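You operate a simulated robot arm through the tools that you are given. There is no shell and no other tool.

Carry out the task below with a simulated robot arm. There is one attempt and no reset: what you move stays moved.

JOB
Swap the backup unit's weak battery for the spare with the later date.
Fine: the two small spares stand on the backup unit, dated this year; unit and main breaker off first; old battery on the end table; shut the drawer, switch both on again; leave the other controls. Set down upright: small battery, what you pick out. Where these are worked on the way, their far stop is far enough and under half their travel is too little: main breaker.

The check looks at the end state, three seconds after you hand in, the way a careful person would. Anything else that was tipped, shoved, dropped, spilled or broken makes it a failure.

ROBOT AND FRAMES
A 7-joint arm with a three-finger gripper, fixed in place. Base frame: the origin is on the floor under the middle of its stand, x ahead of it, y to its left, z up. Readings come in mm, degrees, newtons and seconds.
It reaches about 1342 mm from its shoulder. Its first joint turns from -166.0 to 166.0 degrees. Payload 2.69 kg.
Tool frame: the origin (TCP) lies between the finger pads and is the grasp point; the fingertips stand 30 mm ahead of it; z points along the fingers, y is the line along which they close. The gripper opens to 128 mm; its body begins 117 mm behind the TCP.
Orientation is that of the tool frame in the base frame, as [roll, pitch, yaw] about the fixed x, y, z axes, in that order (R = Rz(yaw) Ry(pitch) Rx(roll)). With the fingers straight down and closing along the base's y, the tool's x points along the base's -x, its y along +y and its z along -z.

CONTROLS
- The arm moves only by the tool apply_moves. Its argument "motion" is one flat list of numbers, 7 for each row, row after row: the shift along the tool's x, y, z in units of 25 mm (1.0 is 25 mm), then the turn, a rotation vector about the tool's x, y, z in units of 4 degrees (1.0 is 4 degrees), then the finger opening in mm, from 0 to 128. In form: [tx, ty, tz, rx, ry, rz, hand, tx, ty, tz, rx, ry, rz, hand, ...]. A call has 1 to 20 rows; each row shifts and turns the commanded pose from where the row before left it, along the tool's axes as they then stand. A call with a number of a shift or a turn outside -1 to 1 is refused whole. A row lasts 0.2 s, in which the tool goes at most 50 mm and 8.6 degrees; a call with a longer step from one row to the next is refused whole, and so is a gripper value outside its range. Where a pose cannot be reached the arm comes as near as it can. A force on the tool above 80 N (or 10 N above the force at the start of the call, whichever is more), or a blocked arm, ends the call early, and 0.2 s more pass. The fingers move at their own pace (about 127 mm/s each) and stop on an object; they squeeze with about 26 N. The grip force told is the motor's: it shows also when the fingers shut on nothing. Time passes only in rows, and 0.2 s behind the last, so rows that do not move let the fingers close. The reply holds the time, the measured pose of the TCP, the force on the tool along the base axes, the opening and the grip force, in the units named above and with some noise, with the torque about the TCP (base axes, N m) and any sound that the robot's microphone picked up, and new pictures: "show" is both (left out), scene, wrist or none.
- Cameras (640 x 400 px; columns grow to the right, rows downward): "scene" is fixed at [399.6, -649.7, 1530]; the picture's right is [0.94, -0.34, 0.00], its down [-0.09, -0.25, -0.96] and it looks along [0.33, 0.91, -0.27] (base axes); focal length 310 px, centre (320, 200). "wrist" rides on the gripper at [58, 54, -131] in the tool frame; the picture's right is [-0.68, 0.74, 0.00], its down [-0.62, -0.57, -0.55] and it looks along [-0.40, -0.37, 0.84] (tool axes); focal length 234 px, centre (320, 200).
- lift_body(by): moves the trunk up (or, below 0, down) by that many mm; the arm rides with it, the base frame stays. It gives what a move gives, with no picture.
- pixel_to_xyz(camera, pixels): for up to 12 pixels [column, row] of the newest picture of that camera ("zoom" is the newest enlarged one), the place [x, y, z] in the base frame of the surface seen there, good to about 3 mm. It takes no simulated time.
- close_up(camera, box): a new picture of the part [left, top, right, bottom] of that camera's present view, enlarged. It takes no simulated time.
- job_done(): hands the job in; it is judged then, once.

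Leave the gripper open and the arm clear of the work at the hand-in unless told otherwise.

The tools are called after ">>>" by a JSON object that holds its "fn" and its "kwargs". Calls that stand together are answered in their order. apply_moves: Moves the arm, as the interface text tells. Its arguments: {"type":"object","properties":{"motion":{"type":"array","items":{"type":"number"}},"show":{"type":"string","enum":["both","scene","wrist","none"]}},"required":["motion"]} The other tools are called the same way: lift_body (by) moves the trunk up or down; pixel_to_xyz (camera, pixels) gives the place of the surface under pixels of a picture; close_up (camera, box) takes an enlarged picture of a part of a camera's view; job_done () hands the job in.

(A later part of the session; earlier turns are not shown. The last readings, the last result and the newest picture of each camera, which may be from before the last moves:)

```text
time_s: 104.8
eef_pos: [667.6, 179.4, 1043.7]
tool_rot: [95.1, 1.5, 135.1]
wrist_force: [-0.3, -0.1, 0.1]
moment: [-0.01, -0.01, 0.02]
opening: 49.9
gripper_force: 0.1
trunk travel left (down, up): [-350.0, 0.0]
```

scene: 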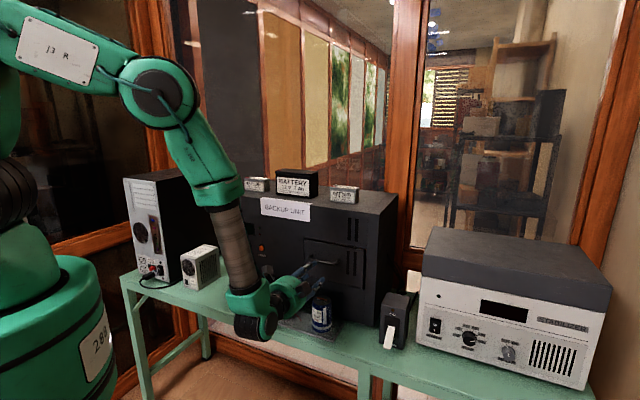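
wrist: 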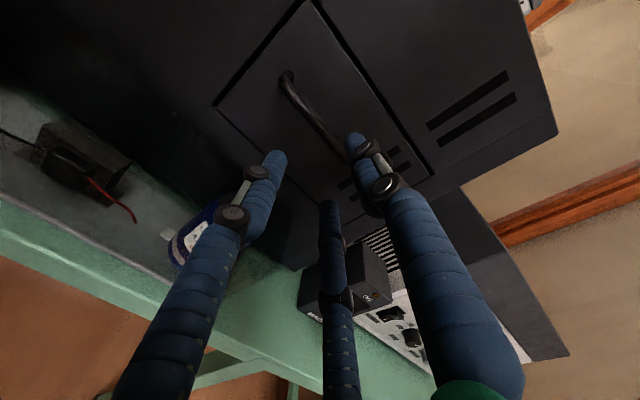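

Fingers straddle the handle height (TCP z 1043.7, handle 1047). I go forward so the bar lies between the finger pads, tips ending ~10 mm short of the drawer face.

>>> {"fn": "apply_moves", "kwargs": {"motion": [0.037, 0.114, 0.906, 0, 0, 0, 50, 0.037, 0.114, 0.906, 0, 0, 0, 50, 0.037, 0.114, 0.906, 0, 0, 0, 50, 0.037, 0.114, 0.85, 0, 0, 0, 50], "show": "both"}}

```text
time_s: 105.8
eef_pos: [730.1, 245.1, 1048.0]
tool_rot: [95.2, 1.5, 135.1]
wrist_force: [0.1, 1.5, -2.5]
moment: [0.0, 0.12, 0.05]
opening: 50.0
gripper_force: 0.1
trunk travel left (down, up): [-350.0, 0.0]
```

scene: 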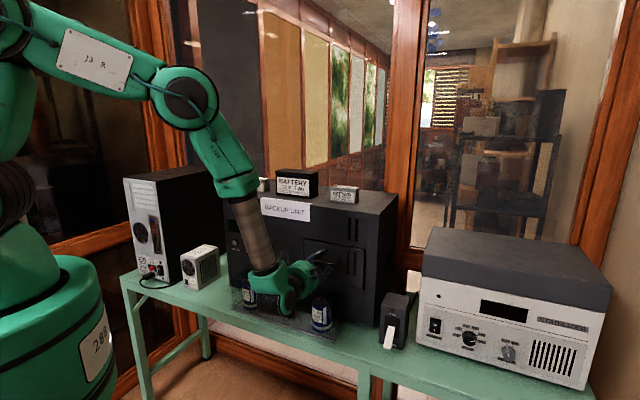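
wrist: 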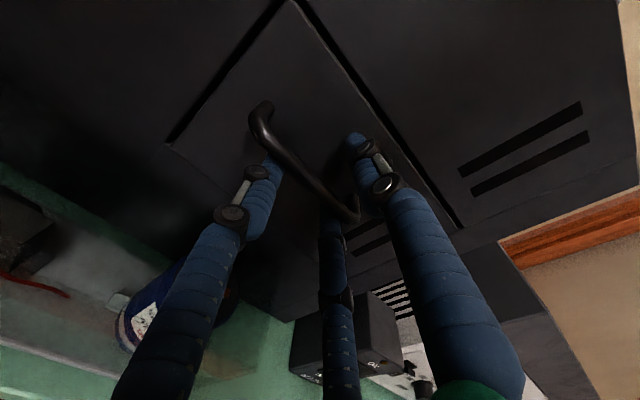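

The bar is between the fingers. Closing on it.

>>> {"fn": "apply_moves", "kwargs": {"motion": [0, 0, 0, 0, 0, 0, 20, 0, 0, 0, 0, 0, 0, 0, 0, 0, 0, 0, 0, 0, 0], "show": "wrist"}}

```text
time_s: 106.6
eef_pos: [729.0, 242.7, 1041.5]
tool_rot: [95.9, 1.1, 135.0]
wrist_force: [12.7, -21.0, -59.7]
moment: [0.24, 1.04, -0.8]
opening: 18.5
gripper_force: 43.7
trunk travel left (down, up): [-350.0, 0.0]
```

wrist: 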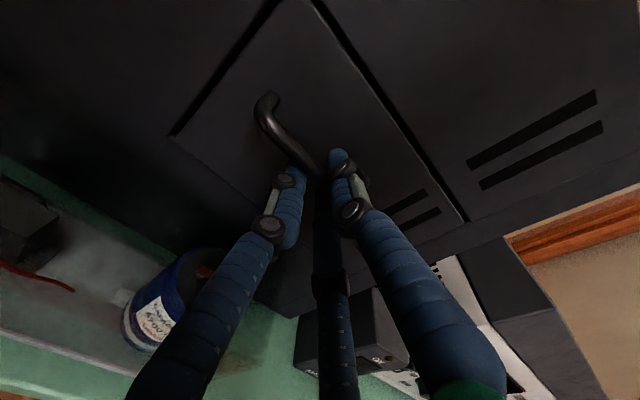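

The bar pulled the hand down ~6 mm (force −60 N). I relax by lowering the command 6 mm.

>>> {"fn": "apply_moves", "kwargs": {"motion": [0, -0.24, 0, 0, 0, 0, 0, 0, 0, 0, 0, 0, 0, 0], "show": "none"}}

```text
time_s: 107.2
eef_pos: [729.6, 243.5, 1041.6]
tool_rot: [95.2, 1.3, 135.1]
wrist_force: [-4.0, -24.4, -36.4]
moment: [0.57, 1.05, -0.49]
opening: 17.8
gripper_force: 43.6
trunk travel left (down, up): [-350.0, 0.0]
```

Now I start pulling gently outward.

>>> {"fn": "apply_moves", "kwargs": {"motion": [0, -0.15, -0.3, 0, 0, 0, 0, 0, -0.05, -0.5, 0, 0, 0, 0, 0, -0.05, -0.5, 0, 0, 0, 0], "show": "both"}}

```text
time_s: 108.0
eef_pos: [707.0, 222.6, 1042.1]
tool_rot: [95.0, 1.4, 135.2]
wrist_force: [-1.6, 1.2, -7.1]
moment: [0.79, 0.72, 0.84]
opening: 18.5
gripper_force: 43.0
trunk travel left (down, up): [-350.0, 0.0]
```

scene: 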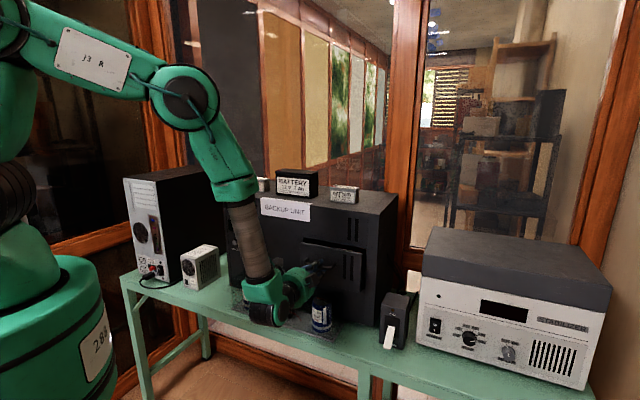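
wrist: 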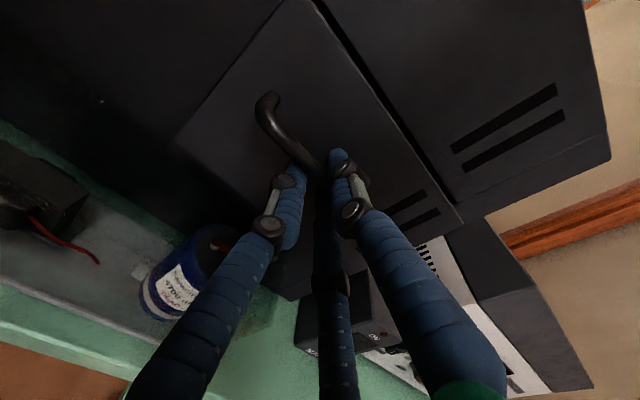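

The drawer is coming out smoothly. Pull on.

>>> {"fn": "apply_moves", "kwargs": {"motion": [0, -0.071, -0.8, 0, 0, 0, 0, 0, -0.071, -0.8, 0, 0, 0, 0, 0, -0.071, -0.8, 0, 0, 0, 0, 0, -0.071, -0.8, 0, 0, 0, 0, 0, -0.071, -0.8, 0, 0, 0, 0], "show": "both"}}

```text
time_s: 109.2
eef_pos: [635.8, 149.5, 1041.2]
tool_rot: [95.0, 1.5, 135.1]
wrist_force: [-3.7, 2.1, 24.6]
moment: [0.71, 0.27, 0.27]
opening: 18.0
gripper_force: 43.5
trunk travel left (down, up): [-350.0, 0.0]
```

scene: 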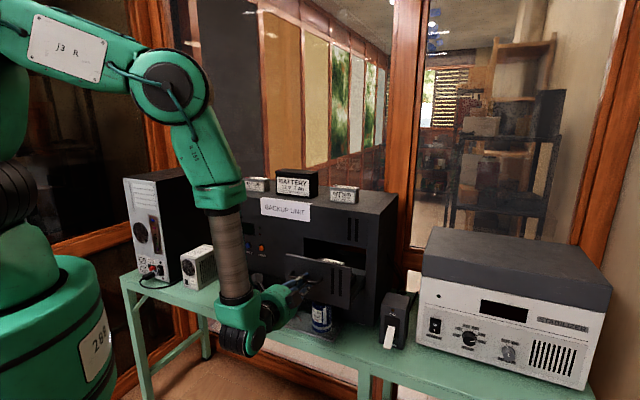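
wrist: 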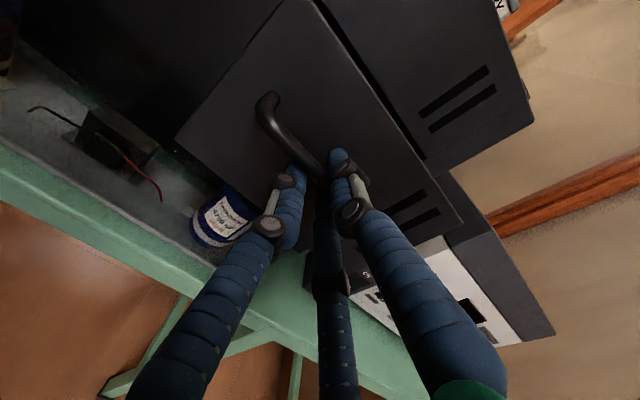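

Opened ~135 mm. Let me see inside via a zoom before pulling more.

>>> {"fn": "close_up", "kwargs": {"camera": "scene", "box": [270, 225, 398, 305]}}

>>> {"fn": "apply_moves", "kwargs": {"motion": [0, -0.03, -0.8, 0, 0, 0, 0, 0, -0.06, -0.8, 0, 0, 0, 0], "show": "scene"}}

```text
5.00 times, centred on (334, 265) of scene
```

zoom: 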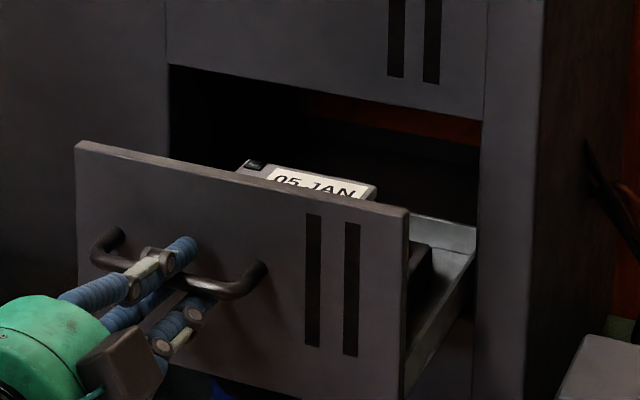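

```text
time_s: 109.8
eef_pos: [606.6, 120.2, 1041.8]
tool_rot: [95.1, 1.6, 135.1]
wrist_force: [-4.8, 2.8, 26.2]
moment: [0.68, 0.23, 0.1]
opening: 18.3
gripper_force: 44.3
trunk travel left (down, up): [-350.0, 0.0]
```

scene: 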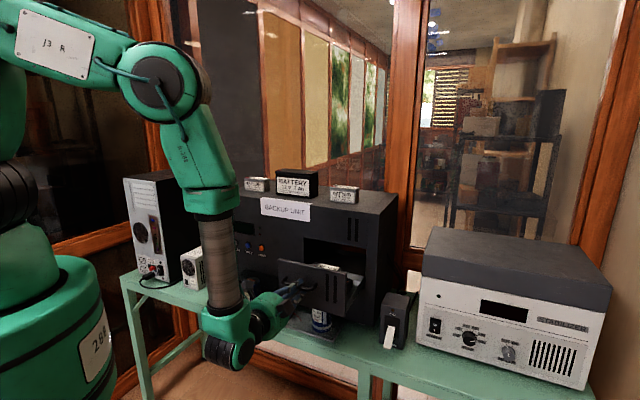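

The old battery (05 JAN) is visible in the drawer. Pull further.

>>> {"fn": "apply_moves", "kwargs": {"motion": [0, -0.03, -0.8, 0, 0, 0, 0, 0, -0.06, -0.8, 0, 0, 0, 0], "show": "scene"}}

>>> {"fn": "close_up", "kwargs": {"camera": "scene", "box": [260, 225, 388, 325]}}

```text
time_s: 110.4
eef_pos: [571.9, 91.6, 1038.7]
tool_rot: [95.5, 0.8, 135.0]
wrist_force: [-2.4, -0.5, -0.6]
moment: [0.11, -0.14, -0.22]
opening: 2.2
gripper_force: 31.7
trunk travel left (down, up): [-350.0, 0.0]
```

scene: 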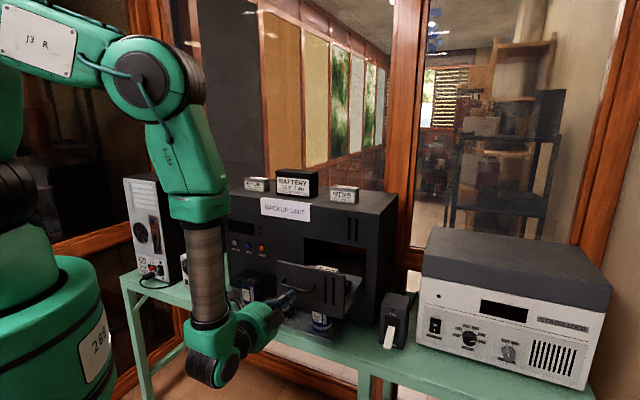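

```text
4.00 times, centred on (324, 275) of scene
```

zoom: 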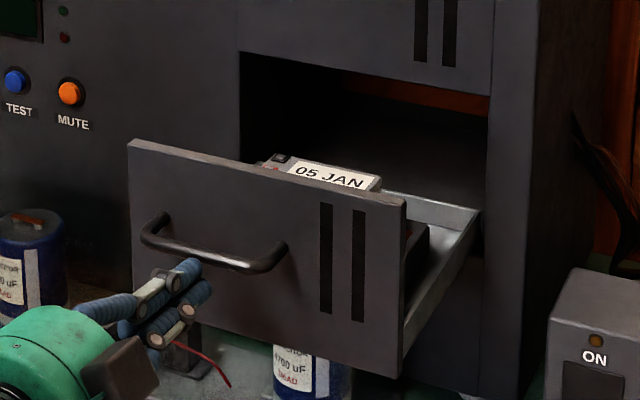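

The drawer hit its stop and the fingers slipped off the bar. I back away, then raise the arm and measure the drawer.

>>> {"fn": "apply_moves", "kwargs": {"motion": [0, 0, -1, 0, 0, 0, 0, 0, 0, -1, 0, 0, 0, 0, 0, 0.97, -0.09, 0, 0, 0, 0, 0, 0.97, -0.09, 0, 0, 0, 0, 0, 0.97, -0.09, 0, 0, 0, 0, 0, 0.97, -0.09, 0, 0, 0, 0, 0, 0.97, -0.09, 0, 0, 0, 0, 0, 0.97, -0.09, 0, 0, 0, 0, 0, 0.97, -0.09, 0, 0, 0, 0, 0, 0.97, -0.09, 0, 0, 0, 0], "show": "both"}}

```text
time_s: 112.6
eef_pos: [539.9, 61.7, 1240.1]
tool_rot: [95.2, 1.5, 135.1]
wrist_force: [0.2, -0.8, -0.1]
moment: [0.01, 0.03, 0.01]
opening: 2.5
gripper_force: 31.2
trunk travel left (down, up): [-350.0, 0.0]
```

scene: 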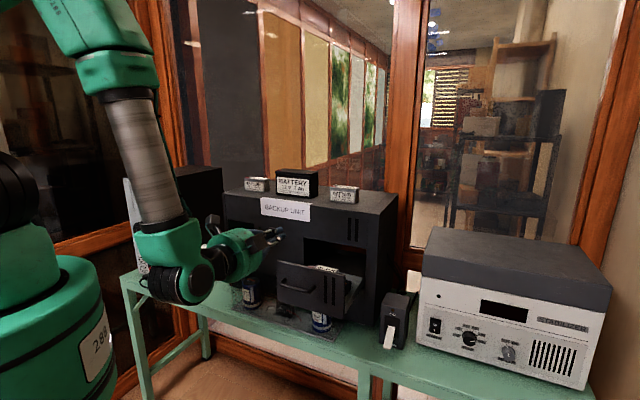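
wrist: 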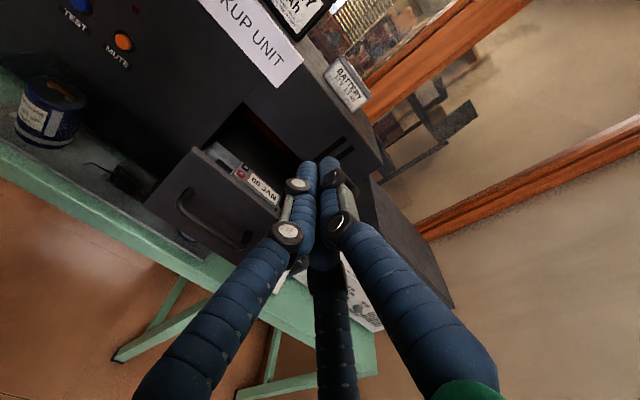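

Now I tilt the tool to point down (closing direction along the unit's depth) and raise a bit, to look into the drawer from above.

>>> {"fn": "apply_moves", "kwargs": {"motion": [0, 1, 0, 0, 0, 0, 60, 0, 1, 0, 0, 0, 0, 60, 0, 1, 0, 0, 0, 0, 60, 0, 1, 0, 0, 0, 0, 60, 0, 0, 0, 1, 0, 0, 60, 0, 0, 0, 1, 0, 0, 60, 0, 0, 0, 1, 0, 0, 60, 0, 0, 0, 1, 0, 0, 60, 0, 0, 0, 1, 0, 0, 60, 0, 0, 0, 1, 0, 0, 60, 0, 0, 0, 1, 0, 0, 60, 0, 0, 0, 1, 0, 0, 60, 0, 0, 0, 1, 0, 0, 60, 0, 0, 0, 1, 0, 0, 60, 0, 0, 0, 1, 0, 0, 60, 0, 0, 0, 1, 0, 0, 60, 0, 0, 0, 1, 0, 0, 60, 0, 0, 0, 1, 0, 0, 60, 0, 0, 0, 1, 0, 0, 60, 0, 0, 0, 1, 0, 0, 60], "show": "none"}}

>>> {"fn": "apply_moves", "kwargs": {"motion": [0, 0, 0, 1, 0, 0, 60, 0, 0, 0, 1, 0, 0, 60, 0, 0, 0, 1, 0, 0, 60, 0, 0, 0, 1, 0, 0, 60, 0, 0, 0, 1, 0, 0, 60], "show": "both"}}

```text
time_s: 116.8
eef_pos: [544.7, 69.2, 1340.1]
tool_rot: [159.3, 1.4, 135.2]
wrist_force: [0.4, 0.0, -0.3]
moment: [0.0, 0.03, -0.02]
opening: 60.0
gripper_force: 0.1
trunk travel left (down, up): [-350.0, 0.0]
```

```text
time_s: 118.0
eef_pos: [544.9, 70.3, 1340.4]
tool_rot: [179.2, 1.4, 135.1]
wrist_force: [-0.1, 0.5, 0.4]
moment: [-0.03, 0.02, -0.02]
opening: 60.1
gripper_force: 0.2
trunk travel left (down, up): [-350.0, 0.0]
```

scene: 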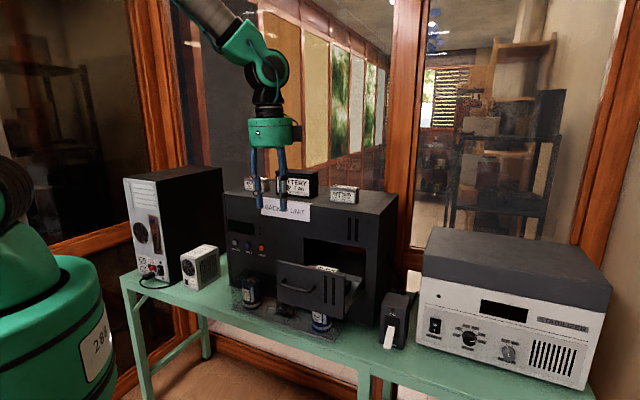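
wrist: 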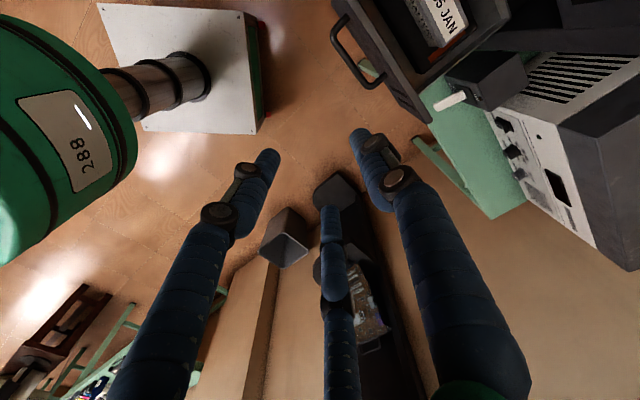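

The camera looks back toward the robot in this attitude, so I move forward over the drawer (v≈620, z 1340, above the unit's top edge clearance) to see into it.

>>> {"fn": "apply_moves", "kwargs": {"motion": [-0.15, 1, 0, 0, 0, 0, 60, -0.15, 1, 0, 0, 0, 0, 60, -0.15, 1, 0, 0, 0, 0, 60, -0.15, 1, 0, 0, 0, 0, 60, -0.15, 1, 0, 0, 0, 0, 60, -0.15, 1, 0, 0, 0, 0, 60, -0.15, 1, 0, 0, 0, 0, 60], "show": "both"}}

```text
time_s: 119.6
eef_pos: [687.2, 175.6, 1343.7]
tool_rot: [179.3, 1.4, 135.1]
wrist_force: [0.5, 1.2, -0.5]
moment: [-0.01, 0.03, 0.02]
opening: 60.3
gripper_force: 0.1
trunk travel left (down, up): [-350.0, 0.0]
```

scene: 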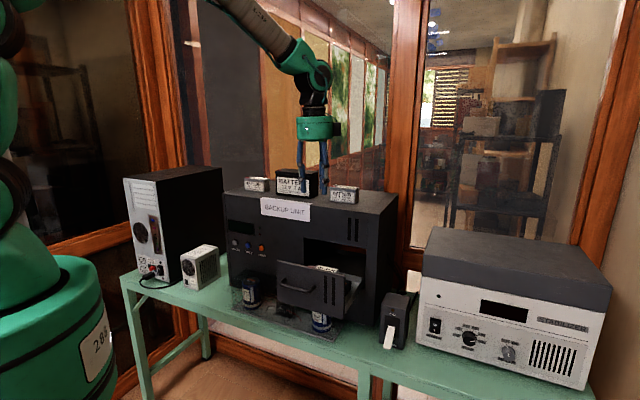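
wrist: 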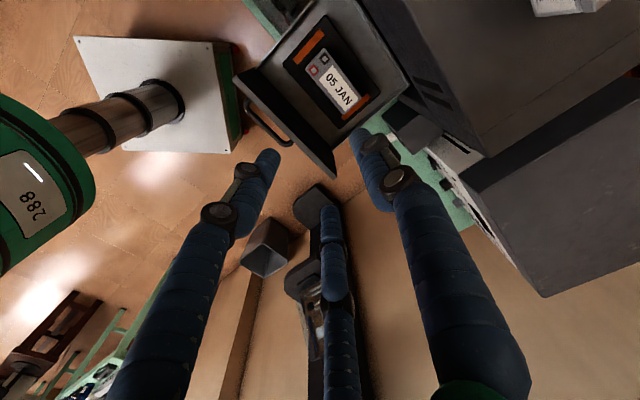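

Now I see the old battery "05 JAN" in a black holder with orange end pieces. Zooming and measuring.

>>> {"fn": "close_up", "kwargs": {"camera": "wrist", "box": [230, 0, 420, 180]}}

```text
2.22 times, centred on (325, 90) of wrist
```

zoom: 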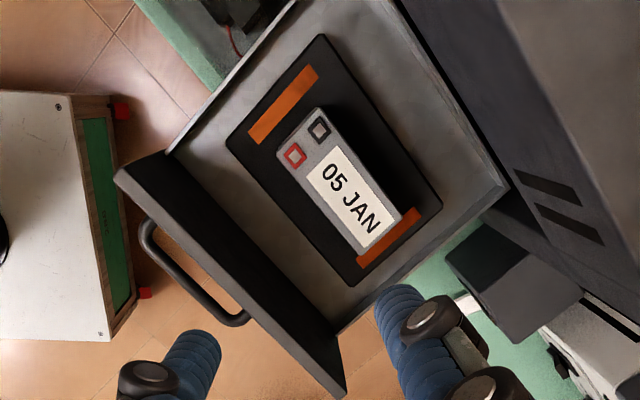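

>>> {"fn": "pixel_to_xyz", "kwargs": {"camera": "zoom", "pixels": [[320, 112], [282, 148], [398, 222], [362, 255], [340, 185], [285, 105], [390, 240], [240, 140], [322, 40], [360, 282], [438, 205], [270, 160]]}}

>>> {"fn": "pixel_to_xyz", "kwargs": {"camera": "zoom", "pixels": [[130, 170], [340, 380], [175, 150], [335, 325], [500, 185], [400, 120], [240, 260], [150, 225], [240, 320], [420, 100], [300, 130], [375, 195]]}}

```text
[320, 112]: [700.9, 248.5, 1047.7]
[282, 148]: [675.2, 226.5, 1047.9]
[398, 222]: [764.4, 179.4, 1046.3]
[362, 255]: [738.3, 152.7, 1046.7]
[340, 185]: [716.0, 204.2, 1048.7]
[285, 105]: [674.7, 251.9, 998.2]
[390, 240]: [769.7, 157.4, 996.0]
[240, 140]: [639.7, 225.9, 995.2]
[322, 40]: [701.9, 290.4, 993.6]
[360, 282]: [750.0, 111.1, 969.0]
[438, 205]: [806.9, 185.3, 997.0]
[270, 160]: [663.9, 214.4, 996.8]
```

```text
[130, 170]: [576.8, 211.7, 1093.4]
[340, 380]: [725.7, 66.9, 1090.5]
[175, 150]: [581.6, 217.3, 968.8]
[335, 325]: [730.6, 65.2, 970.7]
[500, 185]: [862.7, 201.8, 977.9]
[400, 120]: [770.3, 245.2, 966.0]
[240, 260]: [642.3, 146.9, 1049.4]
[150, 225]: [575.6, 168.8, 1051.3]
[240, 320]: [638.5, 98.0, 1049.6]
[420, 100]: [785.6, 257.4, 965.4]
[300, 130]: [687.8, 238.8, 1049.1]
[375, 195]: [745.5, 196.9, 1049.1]
```

>>> {"fn": "pixel_to_xyz", "kwargs": {"camera": "zoom", "pixels": [[370, 140], [395, 175], [415, 200], [345, 100], [300, 95], [260, 125], [310, 75], [265, 175], [310, 225], [345, 260], [375, 262], [415, 215]]}}

>>> {"fn": "close_up", "kwargs": {"camera": "wrist", "box": [280, 10, 380, 130]}}

```text
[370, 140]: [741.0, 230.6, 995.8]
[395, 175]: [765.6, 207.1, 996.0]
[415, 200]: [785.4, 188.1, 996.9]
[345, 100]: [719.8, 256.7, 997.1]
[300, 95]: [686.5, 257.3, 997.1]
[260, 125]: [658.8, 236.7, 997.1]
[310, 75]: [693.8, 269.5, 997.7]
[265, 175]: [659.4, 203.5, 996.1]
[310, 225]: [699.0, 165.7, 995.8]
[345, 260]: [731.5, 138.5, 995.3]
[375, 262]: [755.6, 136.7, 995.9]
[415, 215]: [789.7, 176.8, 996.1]
```

```text
3.33 times, centred on (330, 70) of wrist
```

zoom: 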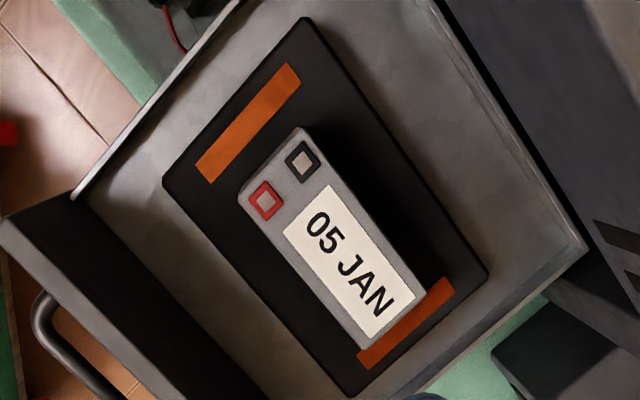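

The holder is a flat black slab (top z≈996) with orange end marks; the old battery stands on it, centre about (719,201), top z≈1048, long side along the drawer's width, terminals to the left. I level the tool and move over the battery centre, then down to z≈1180, fingers opened to 80 mm.

>>> {"fn": "apply_moves", "kwargs": {"motion": [-0.08, 0.82, 0, 0.175, 0.35, 0, 80, -0.08, 0.82, 0, 0, 0, 0, 80, 0, 0, 1, 0, 0, 0, 80, 0, 0, 1, 0, 0, 0, 80, 0, 0, 1, 0, 0, 0, 80, 0, 0, 1, 0, 0, 0, 80, 0, 0, 1, 0, 0, 0, 80, 0, 0, 1, 0, 0, 0, 80], "show": "both"}}

```text
time_s: 121.4
eef_pos: [718.1, 201.1, 1194.3]
tool_rot: [179.9, 0.1, 135.2]
wrist_force: [0.4, 0.1, 1.0]
moment: [-0.01, 0.03, -0.04]
opening: 80.0
gripper_force: 0.0
trunk travel left (down, up): [-350.0, 0.0]
```

scene: 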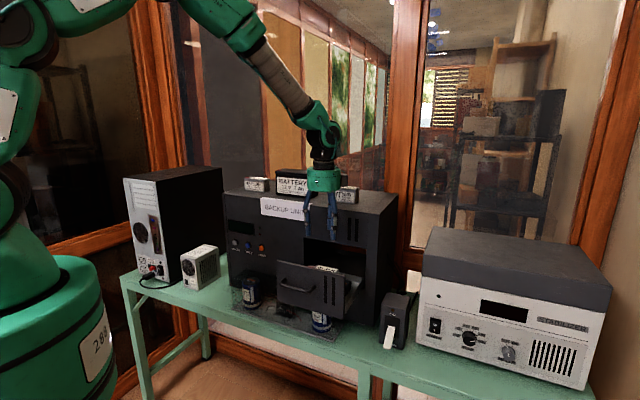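
wrist: 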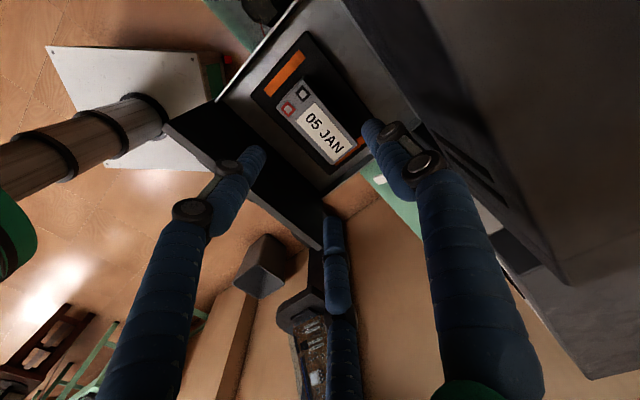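

>>> {"fn": "close_up", "kwargs": {"camera": "wrist", "box": [250, 60, 390, 190]}}

```text
3.08 times, centred on (320, 125) of wrist
```

zoom: 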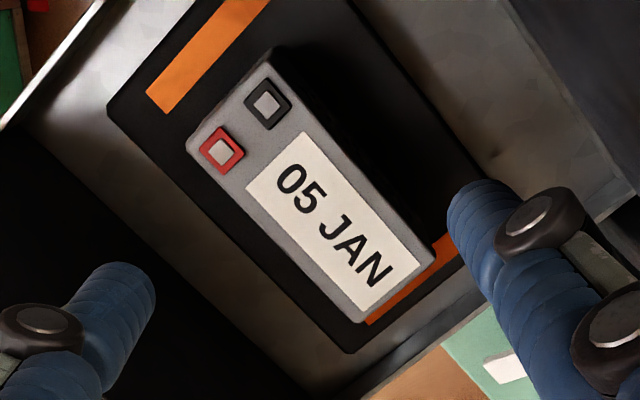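

>>> {"fn": "pixel_to_xyz", "kwargs": {"camera": "zoom", "pixels": [[268, 62], [195, 143], [430, 250], [363, 318], [230, 105], [398, 283], [350, 150], [280, 230], [268, 104], [221, 150], [415, 195], [180, 140]]}}

```text
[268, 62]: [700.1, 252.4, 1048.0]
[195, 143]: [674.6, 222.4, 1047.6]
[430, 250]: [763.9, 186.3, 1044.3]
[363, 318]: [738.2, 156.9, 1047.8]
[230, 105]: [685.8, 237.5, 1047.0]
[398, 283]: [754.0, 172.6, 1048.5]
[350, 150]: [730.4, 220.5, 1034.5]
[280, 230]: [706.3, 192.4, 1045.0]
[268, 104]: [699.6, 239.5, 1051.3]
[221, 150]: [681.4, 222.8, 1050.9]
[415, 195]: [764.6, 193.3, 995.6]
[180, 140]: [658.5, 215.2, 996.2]
```

Refined battery centre: u=364, v=653 (i.e. about (719,204)). I descend over it in stages, watching force.

>>> {"fn": "apply_moves", "kwargs": {"motion": [0.064, 0.13, 0, 0, 0, 0, 80, 0, 0, 1, 0, 0, 0, 80, 0, 0, 1, 0, 0, 0, 80, 0, 0, 1, 0, 0, 0, 80, 0, 0, 1, 0, 0, 0, 80], "show": "both"}}

```text
time_s: 122.6
eef_pos: [720.8, 204.8, 1094.4]
tool_rot: [179.9, 0.0, 135.1]
wrist_force: [0.3, -1.1, 0.1]
moment: [-0.02, 0.05, -0.01]
opening: 80.0
gripper_force: 0.0
trunk travel left (down, up): [-350.0, 0.0]
```

scene: 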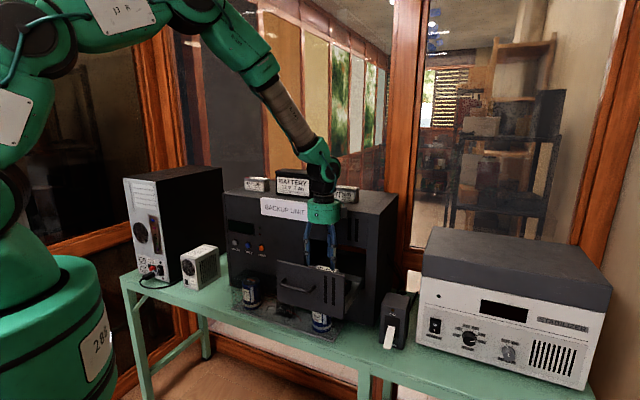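
wrist: 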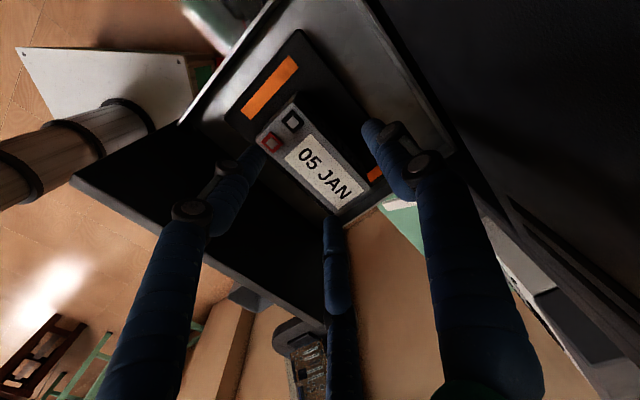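

>>> {"fn": "apply_moves", "kwargs": {"motion": [0.02, -0.06, 0.9, 0, 0, 0, 80, 0, 0, 0.9, 0, 0, 0, 80, 0, 0, 0.5, 0, 0, 0, 80], "show": "both"}}

```text
time_s: 123.3
eef_pos: [724.1, 204.9, 1057.6]
tool_rot: [179.0, 0.6, 135.1]
wrist_force: [-7.5, 9.1, 22.2]
moment: [0.31, 1.08, -0.12]
opening: 115.0
gripper_force: 20.3
trunk travel left (down, up): [-350.0, 0.0]
stopped in row 3: the force on the tool passed its limit at 122 N (the readings are from after the stop); the commanded pose is now the measured one
```

scene: 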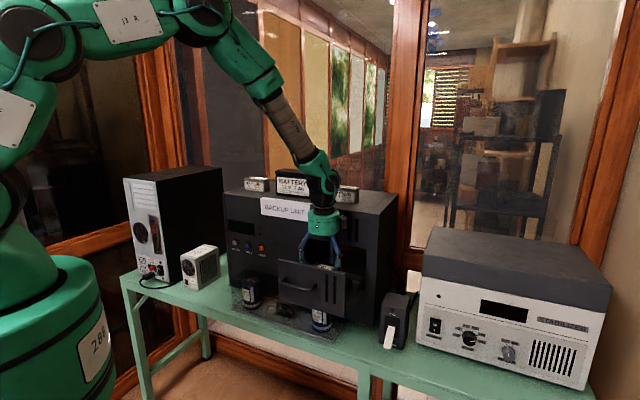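
wrist: 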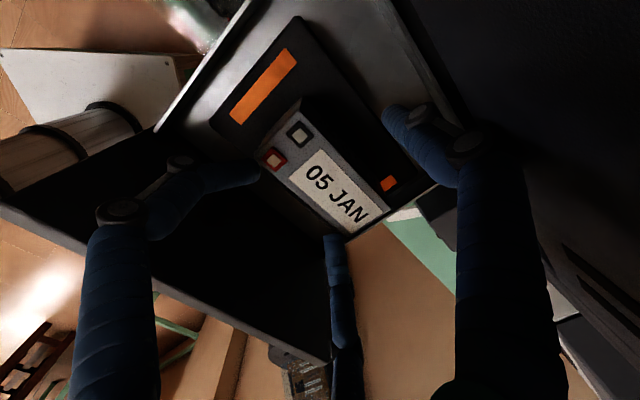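

Too much force at z≈1058: a finger met something (probably the battery's top edge or drawer front), and the fingers were pushed open. I back straight up at once and look.

>>> {"fn": "apply_moves", "kwargs": {"motion": [0, 0, -0.8, 0, 0, 0, 115, 0, 0, -1, 0, 0, 0, 115, 0, 0, -1, 0, 0, 0, 80], "show": "both"}}

>>> {"fn": "close_up", "kwargs": {"camera": "wrist", "box": [200, 40, 440, 240]}}

```text
time_s: 124.1
eef_pos: [723.9, 202.8, 1121.7]
tool_rot: [179.7, 0.3, 135.0]
wrist_force: [0.3, 0.9, -0.5]
moment: [-0.02, 0.05, -0.01]
opening: 80.6
gripper_force: 0.7
trunk travel left (down, up): [-350.0, 0.0]
```

scene: 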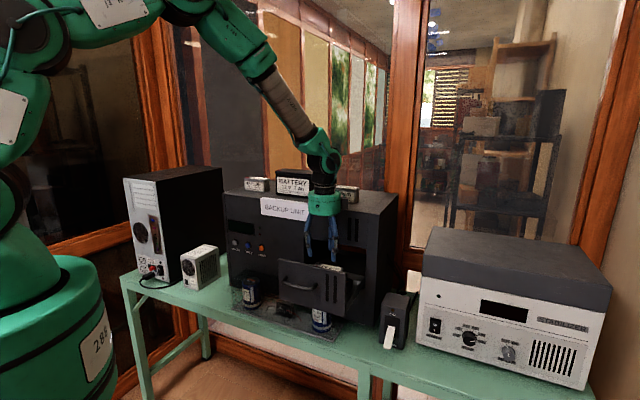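
wrist: 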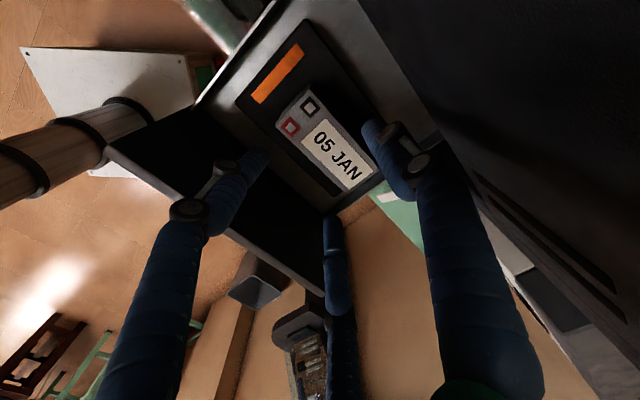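

```text
2.00 times, centred on (320, 140) of wrist
```

zoom: 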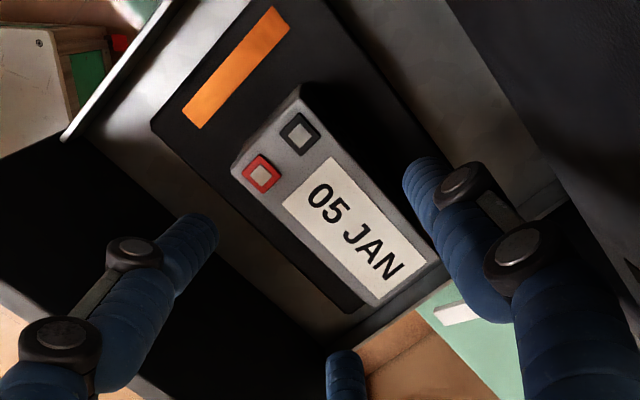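

>>> {"fn": "pixel_to_xyz", "kwargs": {"camera": "zoom", "pixels": [[302, 92], [238, 165], [430, 250], [378, 298], [265, 30], [190, 125], [160, 130], [300, 10], [190, 225], [412, 170], [340, 358], [100, 300]]}}

>>> {"fn": "pixel_to_xyz", "kwargs": {"camera": "wrist", "pixels": [[262, 155], [255, 165], [370, 128], [375, 145], [332, 220], [333, 235], [210, 165], [400, 140], [320, 290], [120, 150], [270, 250], [333, 305]]}}

```text
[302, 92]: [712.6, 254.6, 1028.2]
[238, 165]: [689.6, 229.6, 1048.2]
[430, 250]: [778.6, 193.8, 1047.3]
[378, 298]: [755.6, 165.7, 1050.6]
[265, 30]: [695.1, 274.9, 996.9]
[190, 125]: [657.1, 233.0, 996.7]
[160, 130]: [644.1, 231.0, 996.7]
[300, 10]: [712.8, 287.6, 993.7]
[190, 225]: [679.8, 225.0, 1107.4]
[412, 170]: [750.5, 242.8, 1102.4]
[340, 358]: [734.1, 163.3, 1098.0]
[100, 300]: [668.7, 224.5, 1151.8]
```

```text
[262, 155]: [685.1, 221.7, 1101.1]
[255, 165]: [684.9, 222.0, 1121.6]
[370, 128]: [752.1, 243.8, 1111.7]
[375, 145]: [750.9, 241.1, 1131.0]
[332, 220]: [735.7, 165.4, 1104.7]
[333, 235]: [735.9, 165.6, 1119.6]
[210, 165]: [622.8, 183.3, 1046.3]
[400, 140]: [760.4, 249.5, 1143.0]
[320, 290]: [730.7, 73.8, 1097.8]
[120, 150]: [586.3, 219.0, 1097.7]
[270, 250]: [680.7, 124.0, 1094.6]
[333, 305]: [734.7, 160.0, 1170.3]
```

The front pair of fingers had landed on the battery's front edge and slid off, nudging the battery back ~9 mm and the drawer in ~8 mm. I need the true finger geometry: I raise 60 mm, open to 110 mm and sample finger points.

>>> {"fn": "apply_moves", "kwargs": {"motion": [0, 0, -1, 0, 0, 0, 110, 0, 0, -1, 0, 0, 0, 110, 0, 0, -0.4, 0, 0, 0, 110], "show": "wrist"}}

>>> {"fn": "close_up", "kwargs": {"camera": "wrist", "box": [160, 60, 480, 260]}}

```text
time_s: 124.9
eef_pos: [722.7, 202.9, 1180.6]
tool_rot: [179.5, 0.3, 135.1]
wrist_force: [0.1, -0.5, 0.2]
moment: [0.01, 0.0, 0.02]
opening: 109.9
gripper_force: 0.0
trunk travel left (down, up): [-350.0, 0.0]
```

wrist: 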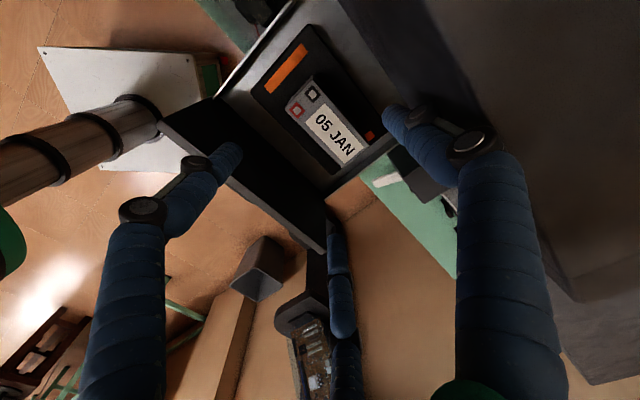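

```text
2.00 times, centred on (320, 160) of wrist
```

zoom: 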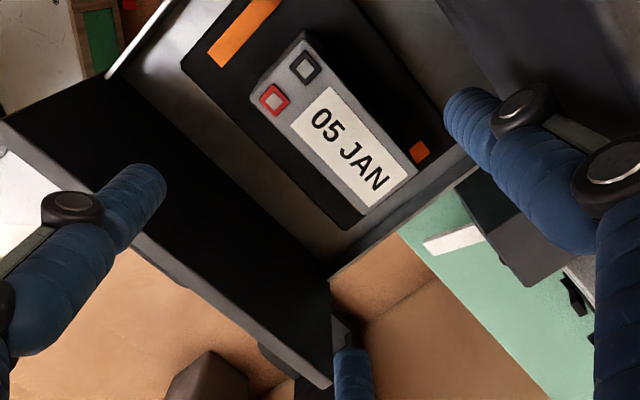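

>>> {"fn": "pixel_to_xyz", "kwargs": {"camera": "zoom", "pixels": [[160, 180], [140, 170], [130, 200], [100, 240], [450, 110], [470, 95], [460, 140], [520, 180], [345, 360], [365, 355], [352, 390], [500, 90]]}}

```text
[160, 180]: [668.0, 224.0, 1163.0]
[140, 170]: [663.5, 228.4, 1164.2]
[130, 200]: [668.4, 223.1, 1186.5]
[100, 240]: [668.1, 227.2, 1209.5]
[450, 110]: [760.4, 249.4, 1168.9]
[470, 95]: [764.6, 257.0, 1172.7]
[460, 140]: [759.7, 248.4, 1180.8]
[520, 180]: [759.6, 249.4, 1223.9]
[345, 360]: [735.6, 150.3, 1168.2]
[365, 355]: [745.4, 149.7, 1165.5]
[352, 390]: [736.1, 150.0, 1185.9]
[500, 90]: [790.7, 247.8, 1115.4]
```

The gripper is a radial three-jaw type (single finger at +y, pair at ±60°). With the single finger on the unit's side its knuckle could touch the unit's front face, so I'd rather have the single finger in front (yaw −45). I rise to z≈1330 and test turning the tool 180°.

>>> {"fn": "apply_moves", "kwargs": {"motion": [0, 0, -1, 0, 0, 0, 60, 0, 0, -1, 0, 0, 0, 60, 0, 0, -1, 0, 0, 0, 60, 0, 0, -1, 0, 0, 0, 60, 0, 0, -1, 0, 0, 0, 60, 0, 0, -1, 0, 0, 0, 60, 0, 0, 0, 0, 0, 1, 60, 0, 0, 0, 0, 0, 1, 60, 0, 0, 0, 0, 0, 1, 60, 0, 0, 0, 0, 0, 1, 60, 0, 0, 0, 0, 0, 1, 60, 0, 0, 0, 0, 0, 1, 60, 0, 0, 0, 0, 0, 1, 60, 0, 0, 0, 0, 0, 1, 60, 0, 0, 0, 0, 0, 1, 60, 0, 0, 0, 0, 0, 1, 60, 0, 0, 0, 0, 0, 1, 60, 0, 0, 0, 0, 0, 1, 60], "show": "none"}}

>>> {"fn": "apply_moves", "kwargs": {"motion": [0, 0, 0, 0, 0, 1, 60, 0, 0, 0, 0, 0, 1, 60, 0, 0, 0, 0, 0, 1, 60, 0, 0, 0, 0, 0, 1, 60, 0, 0, 0, 0, 0, 1, 60, 0, 0, 0, 0, 0, 1, 60, 0, 0, 0, 0, 0, 1, 60, 0, 0, 0, 0, 0, 1, 60, 0, 0, 0, 0, 0, 1, 60, 0, 0, 0, 0, 0, 1, 60, 0, 0, 0, 0, 0, 1, 60, 0, 0, 0, 0, 0, 1, 60, 0, 0, 0, 0, 0, 1, 60, 0, 0, 0, 0, 0, 1, 60, 0, 0, 0, 0, 0, 1, 60, 0, 0, 0, 0, 0, 1, 60, 0, 0, 0, 0, 0, 1, 60, 0, 0, 0, 0, 0, 1, 60, 0, 0, 0, 0, 0, 1, 60, 0, 0, 0, 0, 0, 1, 60], "show": "scene"}}

```text
time_s: 128.7
eef_pos: [720.3, 203.8, 1331.4]
tool_rot: [179.5, -0.1, 87.1]
wrist_force: [-0.1, 0.7, 0.4]
moment: [0.02, -0.01, -0.01]
opening: 60.3
gripper_force: 0.0
trunk travel left (down, up): [-350.0, 0.0]
```

```text
time_s: 132.9
eef_pos: [719.9, 177.6, 1320.4]
tool_rot: [-177.7, -0.9, 19.0]
wrist_force: [-1.0, 1.0, -0.3]
moment: [0.01, -0.01, -0.01]
opening: 60.2
gripper_force: 0.0
out of reach, approached as far as the arm can: row 16, 17, 18, 19, 20
trunk travel left (down, up): [-350.0, 0.0]
```

scene: 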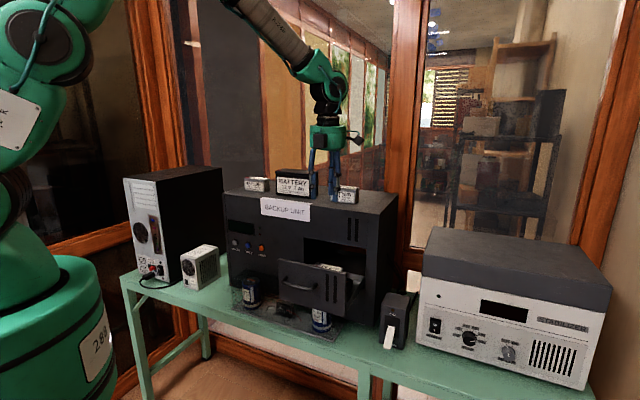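

There's a joint limit near yaw 20 that way. The other way round (through 180 up to 315) should have room. Turning back that way.

>>> {"fn": "apply_moves", "kwargs": {"motion": [0, 0, 0, 0, 0, -1, 60, 0, 0, 0, 0, 0, -1, 60, 0, 0, 0, 0, 0, -1, 60, 0, 0, 0, 0, 0, -1, 60, 0, 0, 0, 0, 0, -1, 60, 0, 0, 0, 0, 0, -1, 60, 0, 0, 0, 0, 0, -1, 60, 0, 0, 0, 0, 0, -1, 60, 0, 0, 0, 0, 0, -1, 60, 0, 0, 0, 0, 0, -1, 60, 0, 0, 0, 0, 0, -1, 60, 0, 0, 0, 0, 0, -1, 60, 0, 0, 0, 0, 0, -1, 60, 0, 0, 0, 0, 0, -1, 60, 0, 0, 0, 0, 0, -1, 60, 0, 0, 0, 0, 0, -1, 60, 0, 0, 0, 0, 0, -1, 60, 0, 0, 0, 0, 0, -1, 60, 0, 0, 0, 0, 0, -1, 60, 0, 0, 0, 0, 0, -1, 60], "show": "none"}}

>>> {"fn": "apply_moves", "kwargs": {"motion": [0, 0, 0, 0, 0, -1, 60, 0, 0, 0, 0, 0, -1, 60, 0, 0, 0, 0, 0, -1, 60, 0, 0, 0, 0, 0, -1, 60, 0, 0, 0, 0, 0, -1, 60, 0, 0, 0, 0, 0, -1, 60, 0, 0, 0, 0, 0, -1, 60, 0, 0, 0, 0, 0, -1, 60, 0, 0, 0, 0, 0, -1, 60, 0, 0, 0, 0, 0, -1, 60, 0, 0, 0, 0, 0, -1, 60, 0, 0, 0, 0, 0, -1, 60, 0, 0, 0, 0, 0, -1, 60, 0, 0, 0, 0, 0, -1, 60, 0, 0, 0, 0, 0, -1, 60, 0, 0, 0, 0, 0, -1, 60, 0, 0, 0, 0, 0, -1, 60, 0, 0, 0, 0, 0, -1, 60, 0, 0, 0, 0, 0, -1, 60, 0, 0, 0, 0, 0, -1, 60], "show": "none"}}

>>> {"fn": "apply_moves", "kwargs": {"motion": [0, 0, 0, 0, 0, -1, 60, 0, 0, 0, 0, 0, -1, 60, 0, 0, 0, 0, 0, -1, 60, 0, 0, 0, 0, 0, -1, 60, 0, 0, 0, 0, 0, -1, 60, 0, 0, 0, 0, 0, -1, 60, 0, 0, 0, 0, 0, -1, 60, 0, 0, 0, 0, 0, -1, 60, 0, 0, 0, 0, 0, -1, 60, 0, 0, 0, 0, 0, -1, 60, 0, 0, 0, 0, 0, -1, 60, 0, 0, 0, 0, 0, -1, 60, 0, 0, 0, 0, 0, -1, 60, 0, 0, 0, 0, 0, -1, 60, 0, 0, 0, 0, 0, -1, 60, 0, 0, 0, 0, 0, -1, 60, 0, 0, 0, 0, 0, -1, 60, 0, 0, 0, 0, 0, -1, 60, 0, 0, 0, 0, 0, -1, 60, 0, 0, 0, 0, 0, -1, 60], "show": "none"}}

```text
time_s: 137.1
eef_pos: [719.2, 177.6, 1318.6]
tool_rot: [179.5, -2.4, 99.3]
wrist_force: [-0.2, -0.2, 0.2]
moment: [0.0, -0.01, 0.01]
opening: 60.4
gripper_force: 0.1
trunk travel left (down, up): [-350.0, 0.0]
```

```text
time_s: 141.3
eef_pos: [720.6, 176.4, 1319.8]
tool_rot: [177.6, 0.2, 179.2]
wrist_force: [0.3, 0.0, 0.3]
moment: [-0.04, 0.0, -0.03]
opening: 60.0
gripper_force: 0.1
trunk travel left (down, up): [-350.0, 0.0]
```

```text
time_s: 145.5
eef_pos: [719.7, 177.4, 1318.8]
tool_rot: [179.6, 2.4, -100.8]
wrist_force: [-0.2, -0.2, 0.6]
moment: [0.01, 0.04, 0.02]
opening: 60.0
gripper_force: 0.1
trunk travel left (down, up): [-350.0, 0.0]
```

>>> {"fn": "apply_moves", "kwargs": {"motion": [0, 0, 0, 0, 0, -1, 60, 0, 0, 0, 0, 0, -1, 60, 0, 0, 0, 0, 0, -1, 60, 0, 0, 0, 0, 0, -1, 60, 0, 0, 0, 0, 0, -1, 60, 0, 0, 0, 0, 0, -1, 60, 0, 0, 0, 0, 0, -1, 60, 0, 0, 0, 0, 0, -1, 60, 0, 0, 0, 0, 0, -1, 60, 0, 0, 0, 0, 0, -1, 60, 0, 0, 0, 0, 0, -1, 60, 0, 0, 0, 0, 0, -1, 60, 0, 0, 0, 0, 0, -1, 60, 0, 0, 0, 0, 0, -0.95, 60], "show": "both"}}

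```text
time_s: 148.5
eef_pos: [720.3, 177.4, 1319.6]
tool_rot: [-178.2, 1.7, -44.9]
wrist_force: [-0.3, -0.3, 0.0]
moment: [0.02, -0.01, 0.01]
opening: 60.0
gripper_force: 0.0
trunk travel left (down, up): [-350.0, 0.0]
```

scene: 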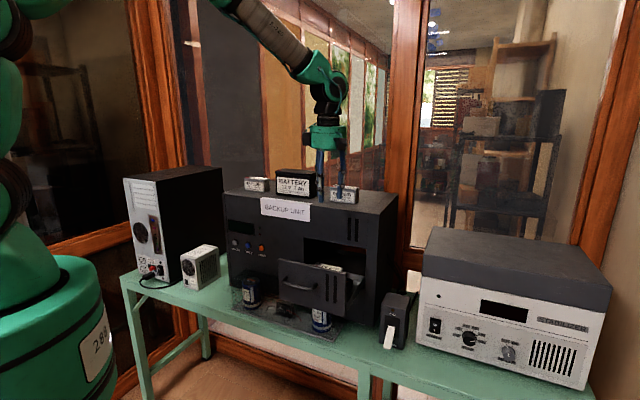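
wrist: 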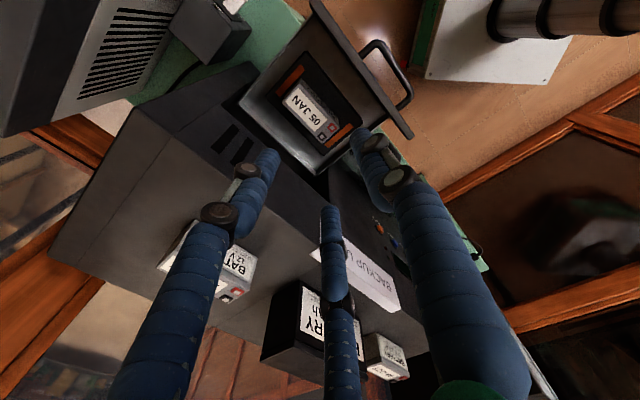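

Yaw −45 is reachable. I level the tool exactly and zoom at the battery from this side.

>>> {"fn": "apply_moves", "kwargs": {"motion": [0, 0, 0, -0.45, 0.425, 0, 60, 0, 0, 0, 0, 0, 0, 60], "show": "wrist"}}

>>> {"fn": "close_up", "kwargs": {"camera": "wrist", "box": [230, 20, 390, 180]}}

```text
time_s: 149.1
eef_pos: [719.3, 177.2, 1319.8]
tool_rot: [-179.9, -0.2, -45.1]
wrist_force: [-0.3, 0.5, -0.3]
moment: [-0.02, 0.0, 0.0]
opening: 59.8
gripper_force: 0.0
trunk travel left (down, up): [-350.0, 0.0]
```

wrist: 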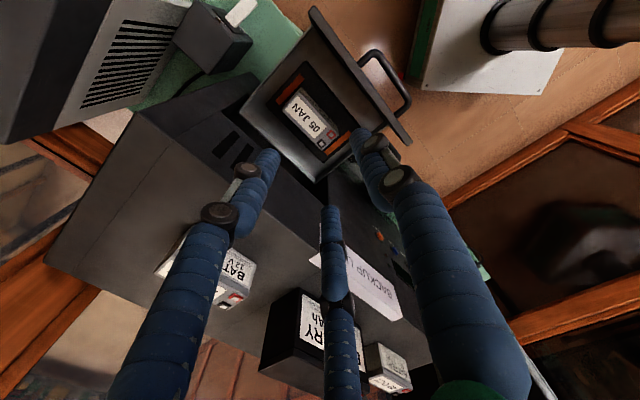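

```text
2.50 times, centred on (310, 100) of wrist
```

zoom: 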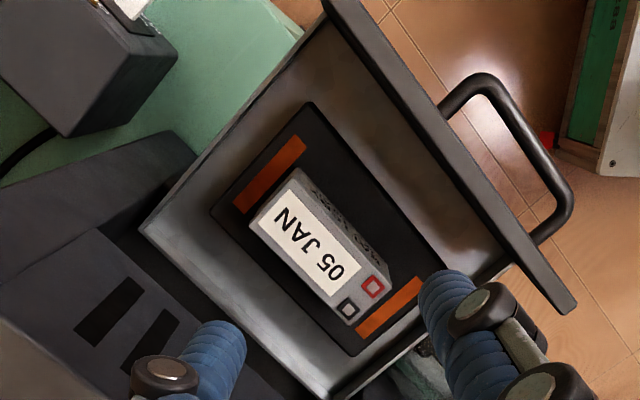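

>>> {"fn": "pixel_to_xyz", "kwargs": {"camera": "zoom", "pixels": [[294, 174], [252, 222], [347, 320], [384, 275], [318, 245], [268, 175], [390, 310], [313, 106], [215, 210], [355, 350], [440, 260], [520, 230]]}}

>>> {"fn": "pixel_to_xyz", "kwargs": {"camera": "zoom", "pixels": [[345, 10], [570, 305], [325, 25], [520, 265], [150, 230], [300, 385], [480, 90], [565, 200], [260, 215], [370, 290], [550, 300], [240, 280]]}}

```text
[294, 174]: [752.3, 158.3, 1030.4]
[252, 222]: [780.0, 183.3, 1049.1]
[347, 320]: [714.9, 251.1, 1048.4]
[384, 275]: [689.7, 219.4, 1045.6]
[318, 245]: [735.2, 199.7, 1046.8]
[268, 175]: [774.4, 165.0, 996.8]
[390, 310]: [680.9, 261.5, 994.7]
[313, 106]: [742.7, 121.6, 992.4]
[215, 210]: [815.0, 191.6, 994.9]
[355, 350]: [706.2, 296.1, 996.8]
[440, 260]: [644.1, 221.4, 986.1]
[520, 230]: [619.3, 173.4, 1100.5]
```

```text
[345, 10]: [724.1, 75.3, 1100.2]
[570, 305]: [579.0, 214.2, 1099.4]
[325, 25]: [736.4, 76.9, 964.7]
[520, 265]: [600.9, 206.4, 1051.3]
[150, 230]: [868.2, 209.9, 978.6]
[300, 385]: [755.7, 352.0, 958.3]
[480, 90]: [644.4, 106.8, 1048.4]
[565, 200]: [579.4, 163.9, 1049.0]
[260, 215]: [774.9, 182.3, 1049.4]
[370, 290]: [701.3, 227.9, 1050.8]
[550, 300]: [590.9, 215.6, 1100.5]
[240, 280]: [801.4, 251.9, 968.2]
```

Battery now centred at u≈375.5, v≈663 (≈(734,203)), upright, long side still along u. I move over it with the proper offset (pair at the rear, single finger in front) and descend to z≈1130, fingers at 90 mm.

>>> {"fn": "apply_moves", "kwargs": {"motion": [-0.155, -0.715, 0, 0, 0, 0, 90, -0.155, -0.715, 0, 0, 0, 0, 90, 0, 0, 1, 0, 0, 0, 90, 0, 0, 1, 0, 0, 0, 90, 0, 0, 1, 0, 0, 0, 90, 0, 0, 1, 0, 0, 0, 90, 0, 0, 1, 0, 0, 0, 90, 0, 0, 1, 0, 0, 0, 90, 0, 0, 1, 0, 0, 0, 90, 0, 0, 0.6, 0, 0, 0, 90], "show": "both"}}

>>> {"fn": "close_up", "kwargs": {"camera": "wrist", "box": [180, 20, 440, 280]}}

```text
time_s: 151.3
eef_pos: [738.7, 207.7, 1128.3]
tool_rot: [-180.0, -0.1, -45.0]
wrist_force: [0.6, 0.5, -1.4]
moment: [-0.04, 0.03, 0.02]
opening: 89.8
gripper_force: 0.0
trunk travel left (down, up): [-350.0, 0.0]
```

scene: 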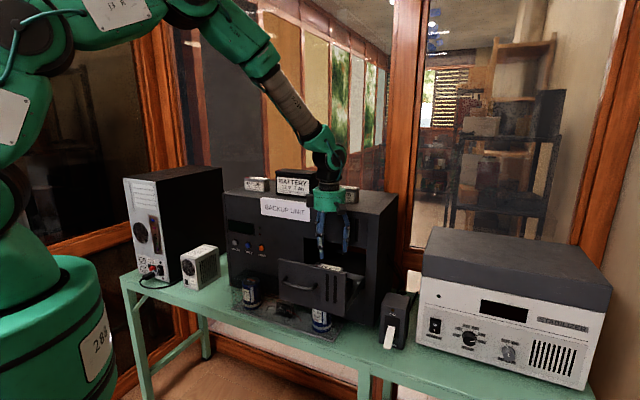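
wrist: 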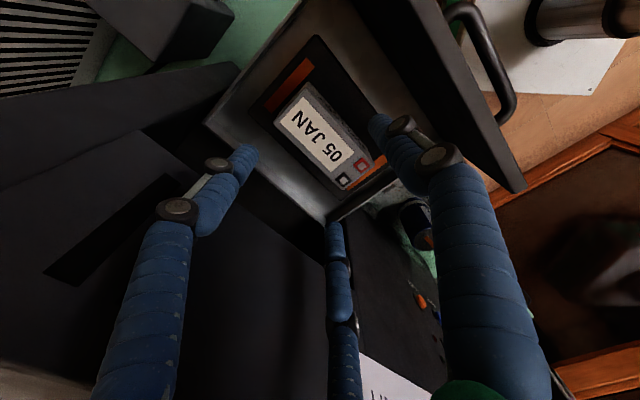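

```text
1.54 times, centred on (310, 150) of wrist
```

zoom: 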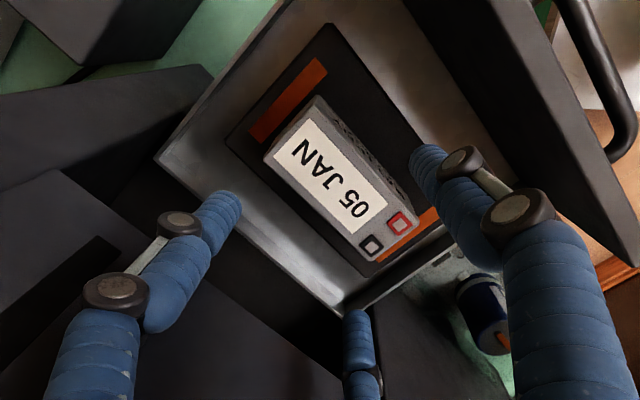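

>>> {"fn": "pixel_to_xyz", "kwargs": {"camera": "wrist", "pixels": [[253, 152], [245, 165], [375, 120], [385, 135], [334, 225], [336, 240], [310, 84], [283, 118], [350, 188], [372, 162], [327, 128], [440, 60]]}}

```text
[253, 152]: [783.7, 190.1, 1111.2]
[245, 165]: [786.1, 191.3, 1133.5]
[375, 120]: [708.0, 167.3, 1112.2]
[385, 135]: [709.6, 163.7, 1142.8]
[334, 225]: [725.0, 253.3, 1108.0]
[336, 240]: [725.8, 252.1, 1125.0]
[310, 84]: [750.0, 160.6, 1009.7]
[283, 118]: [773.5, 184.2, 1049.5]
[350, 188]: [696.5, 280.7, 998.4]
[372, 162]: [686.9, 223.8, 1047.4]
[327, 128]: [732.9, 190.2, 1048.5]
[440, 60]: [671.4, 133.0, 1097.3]
```

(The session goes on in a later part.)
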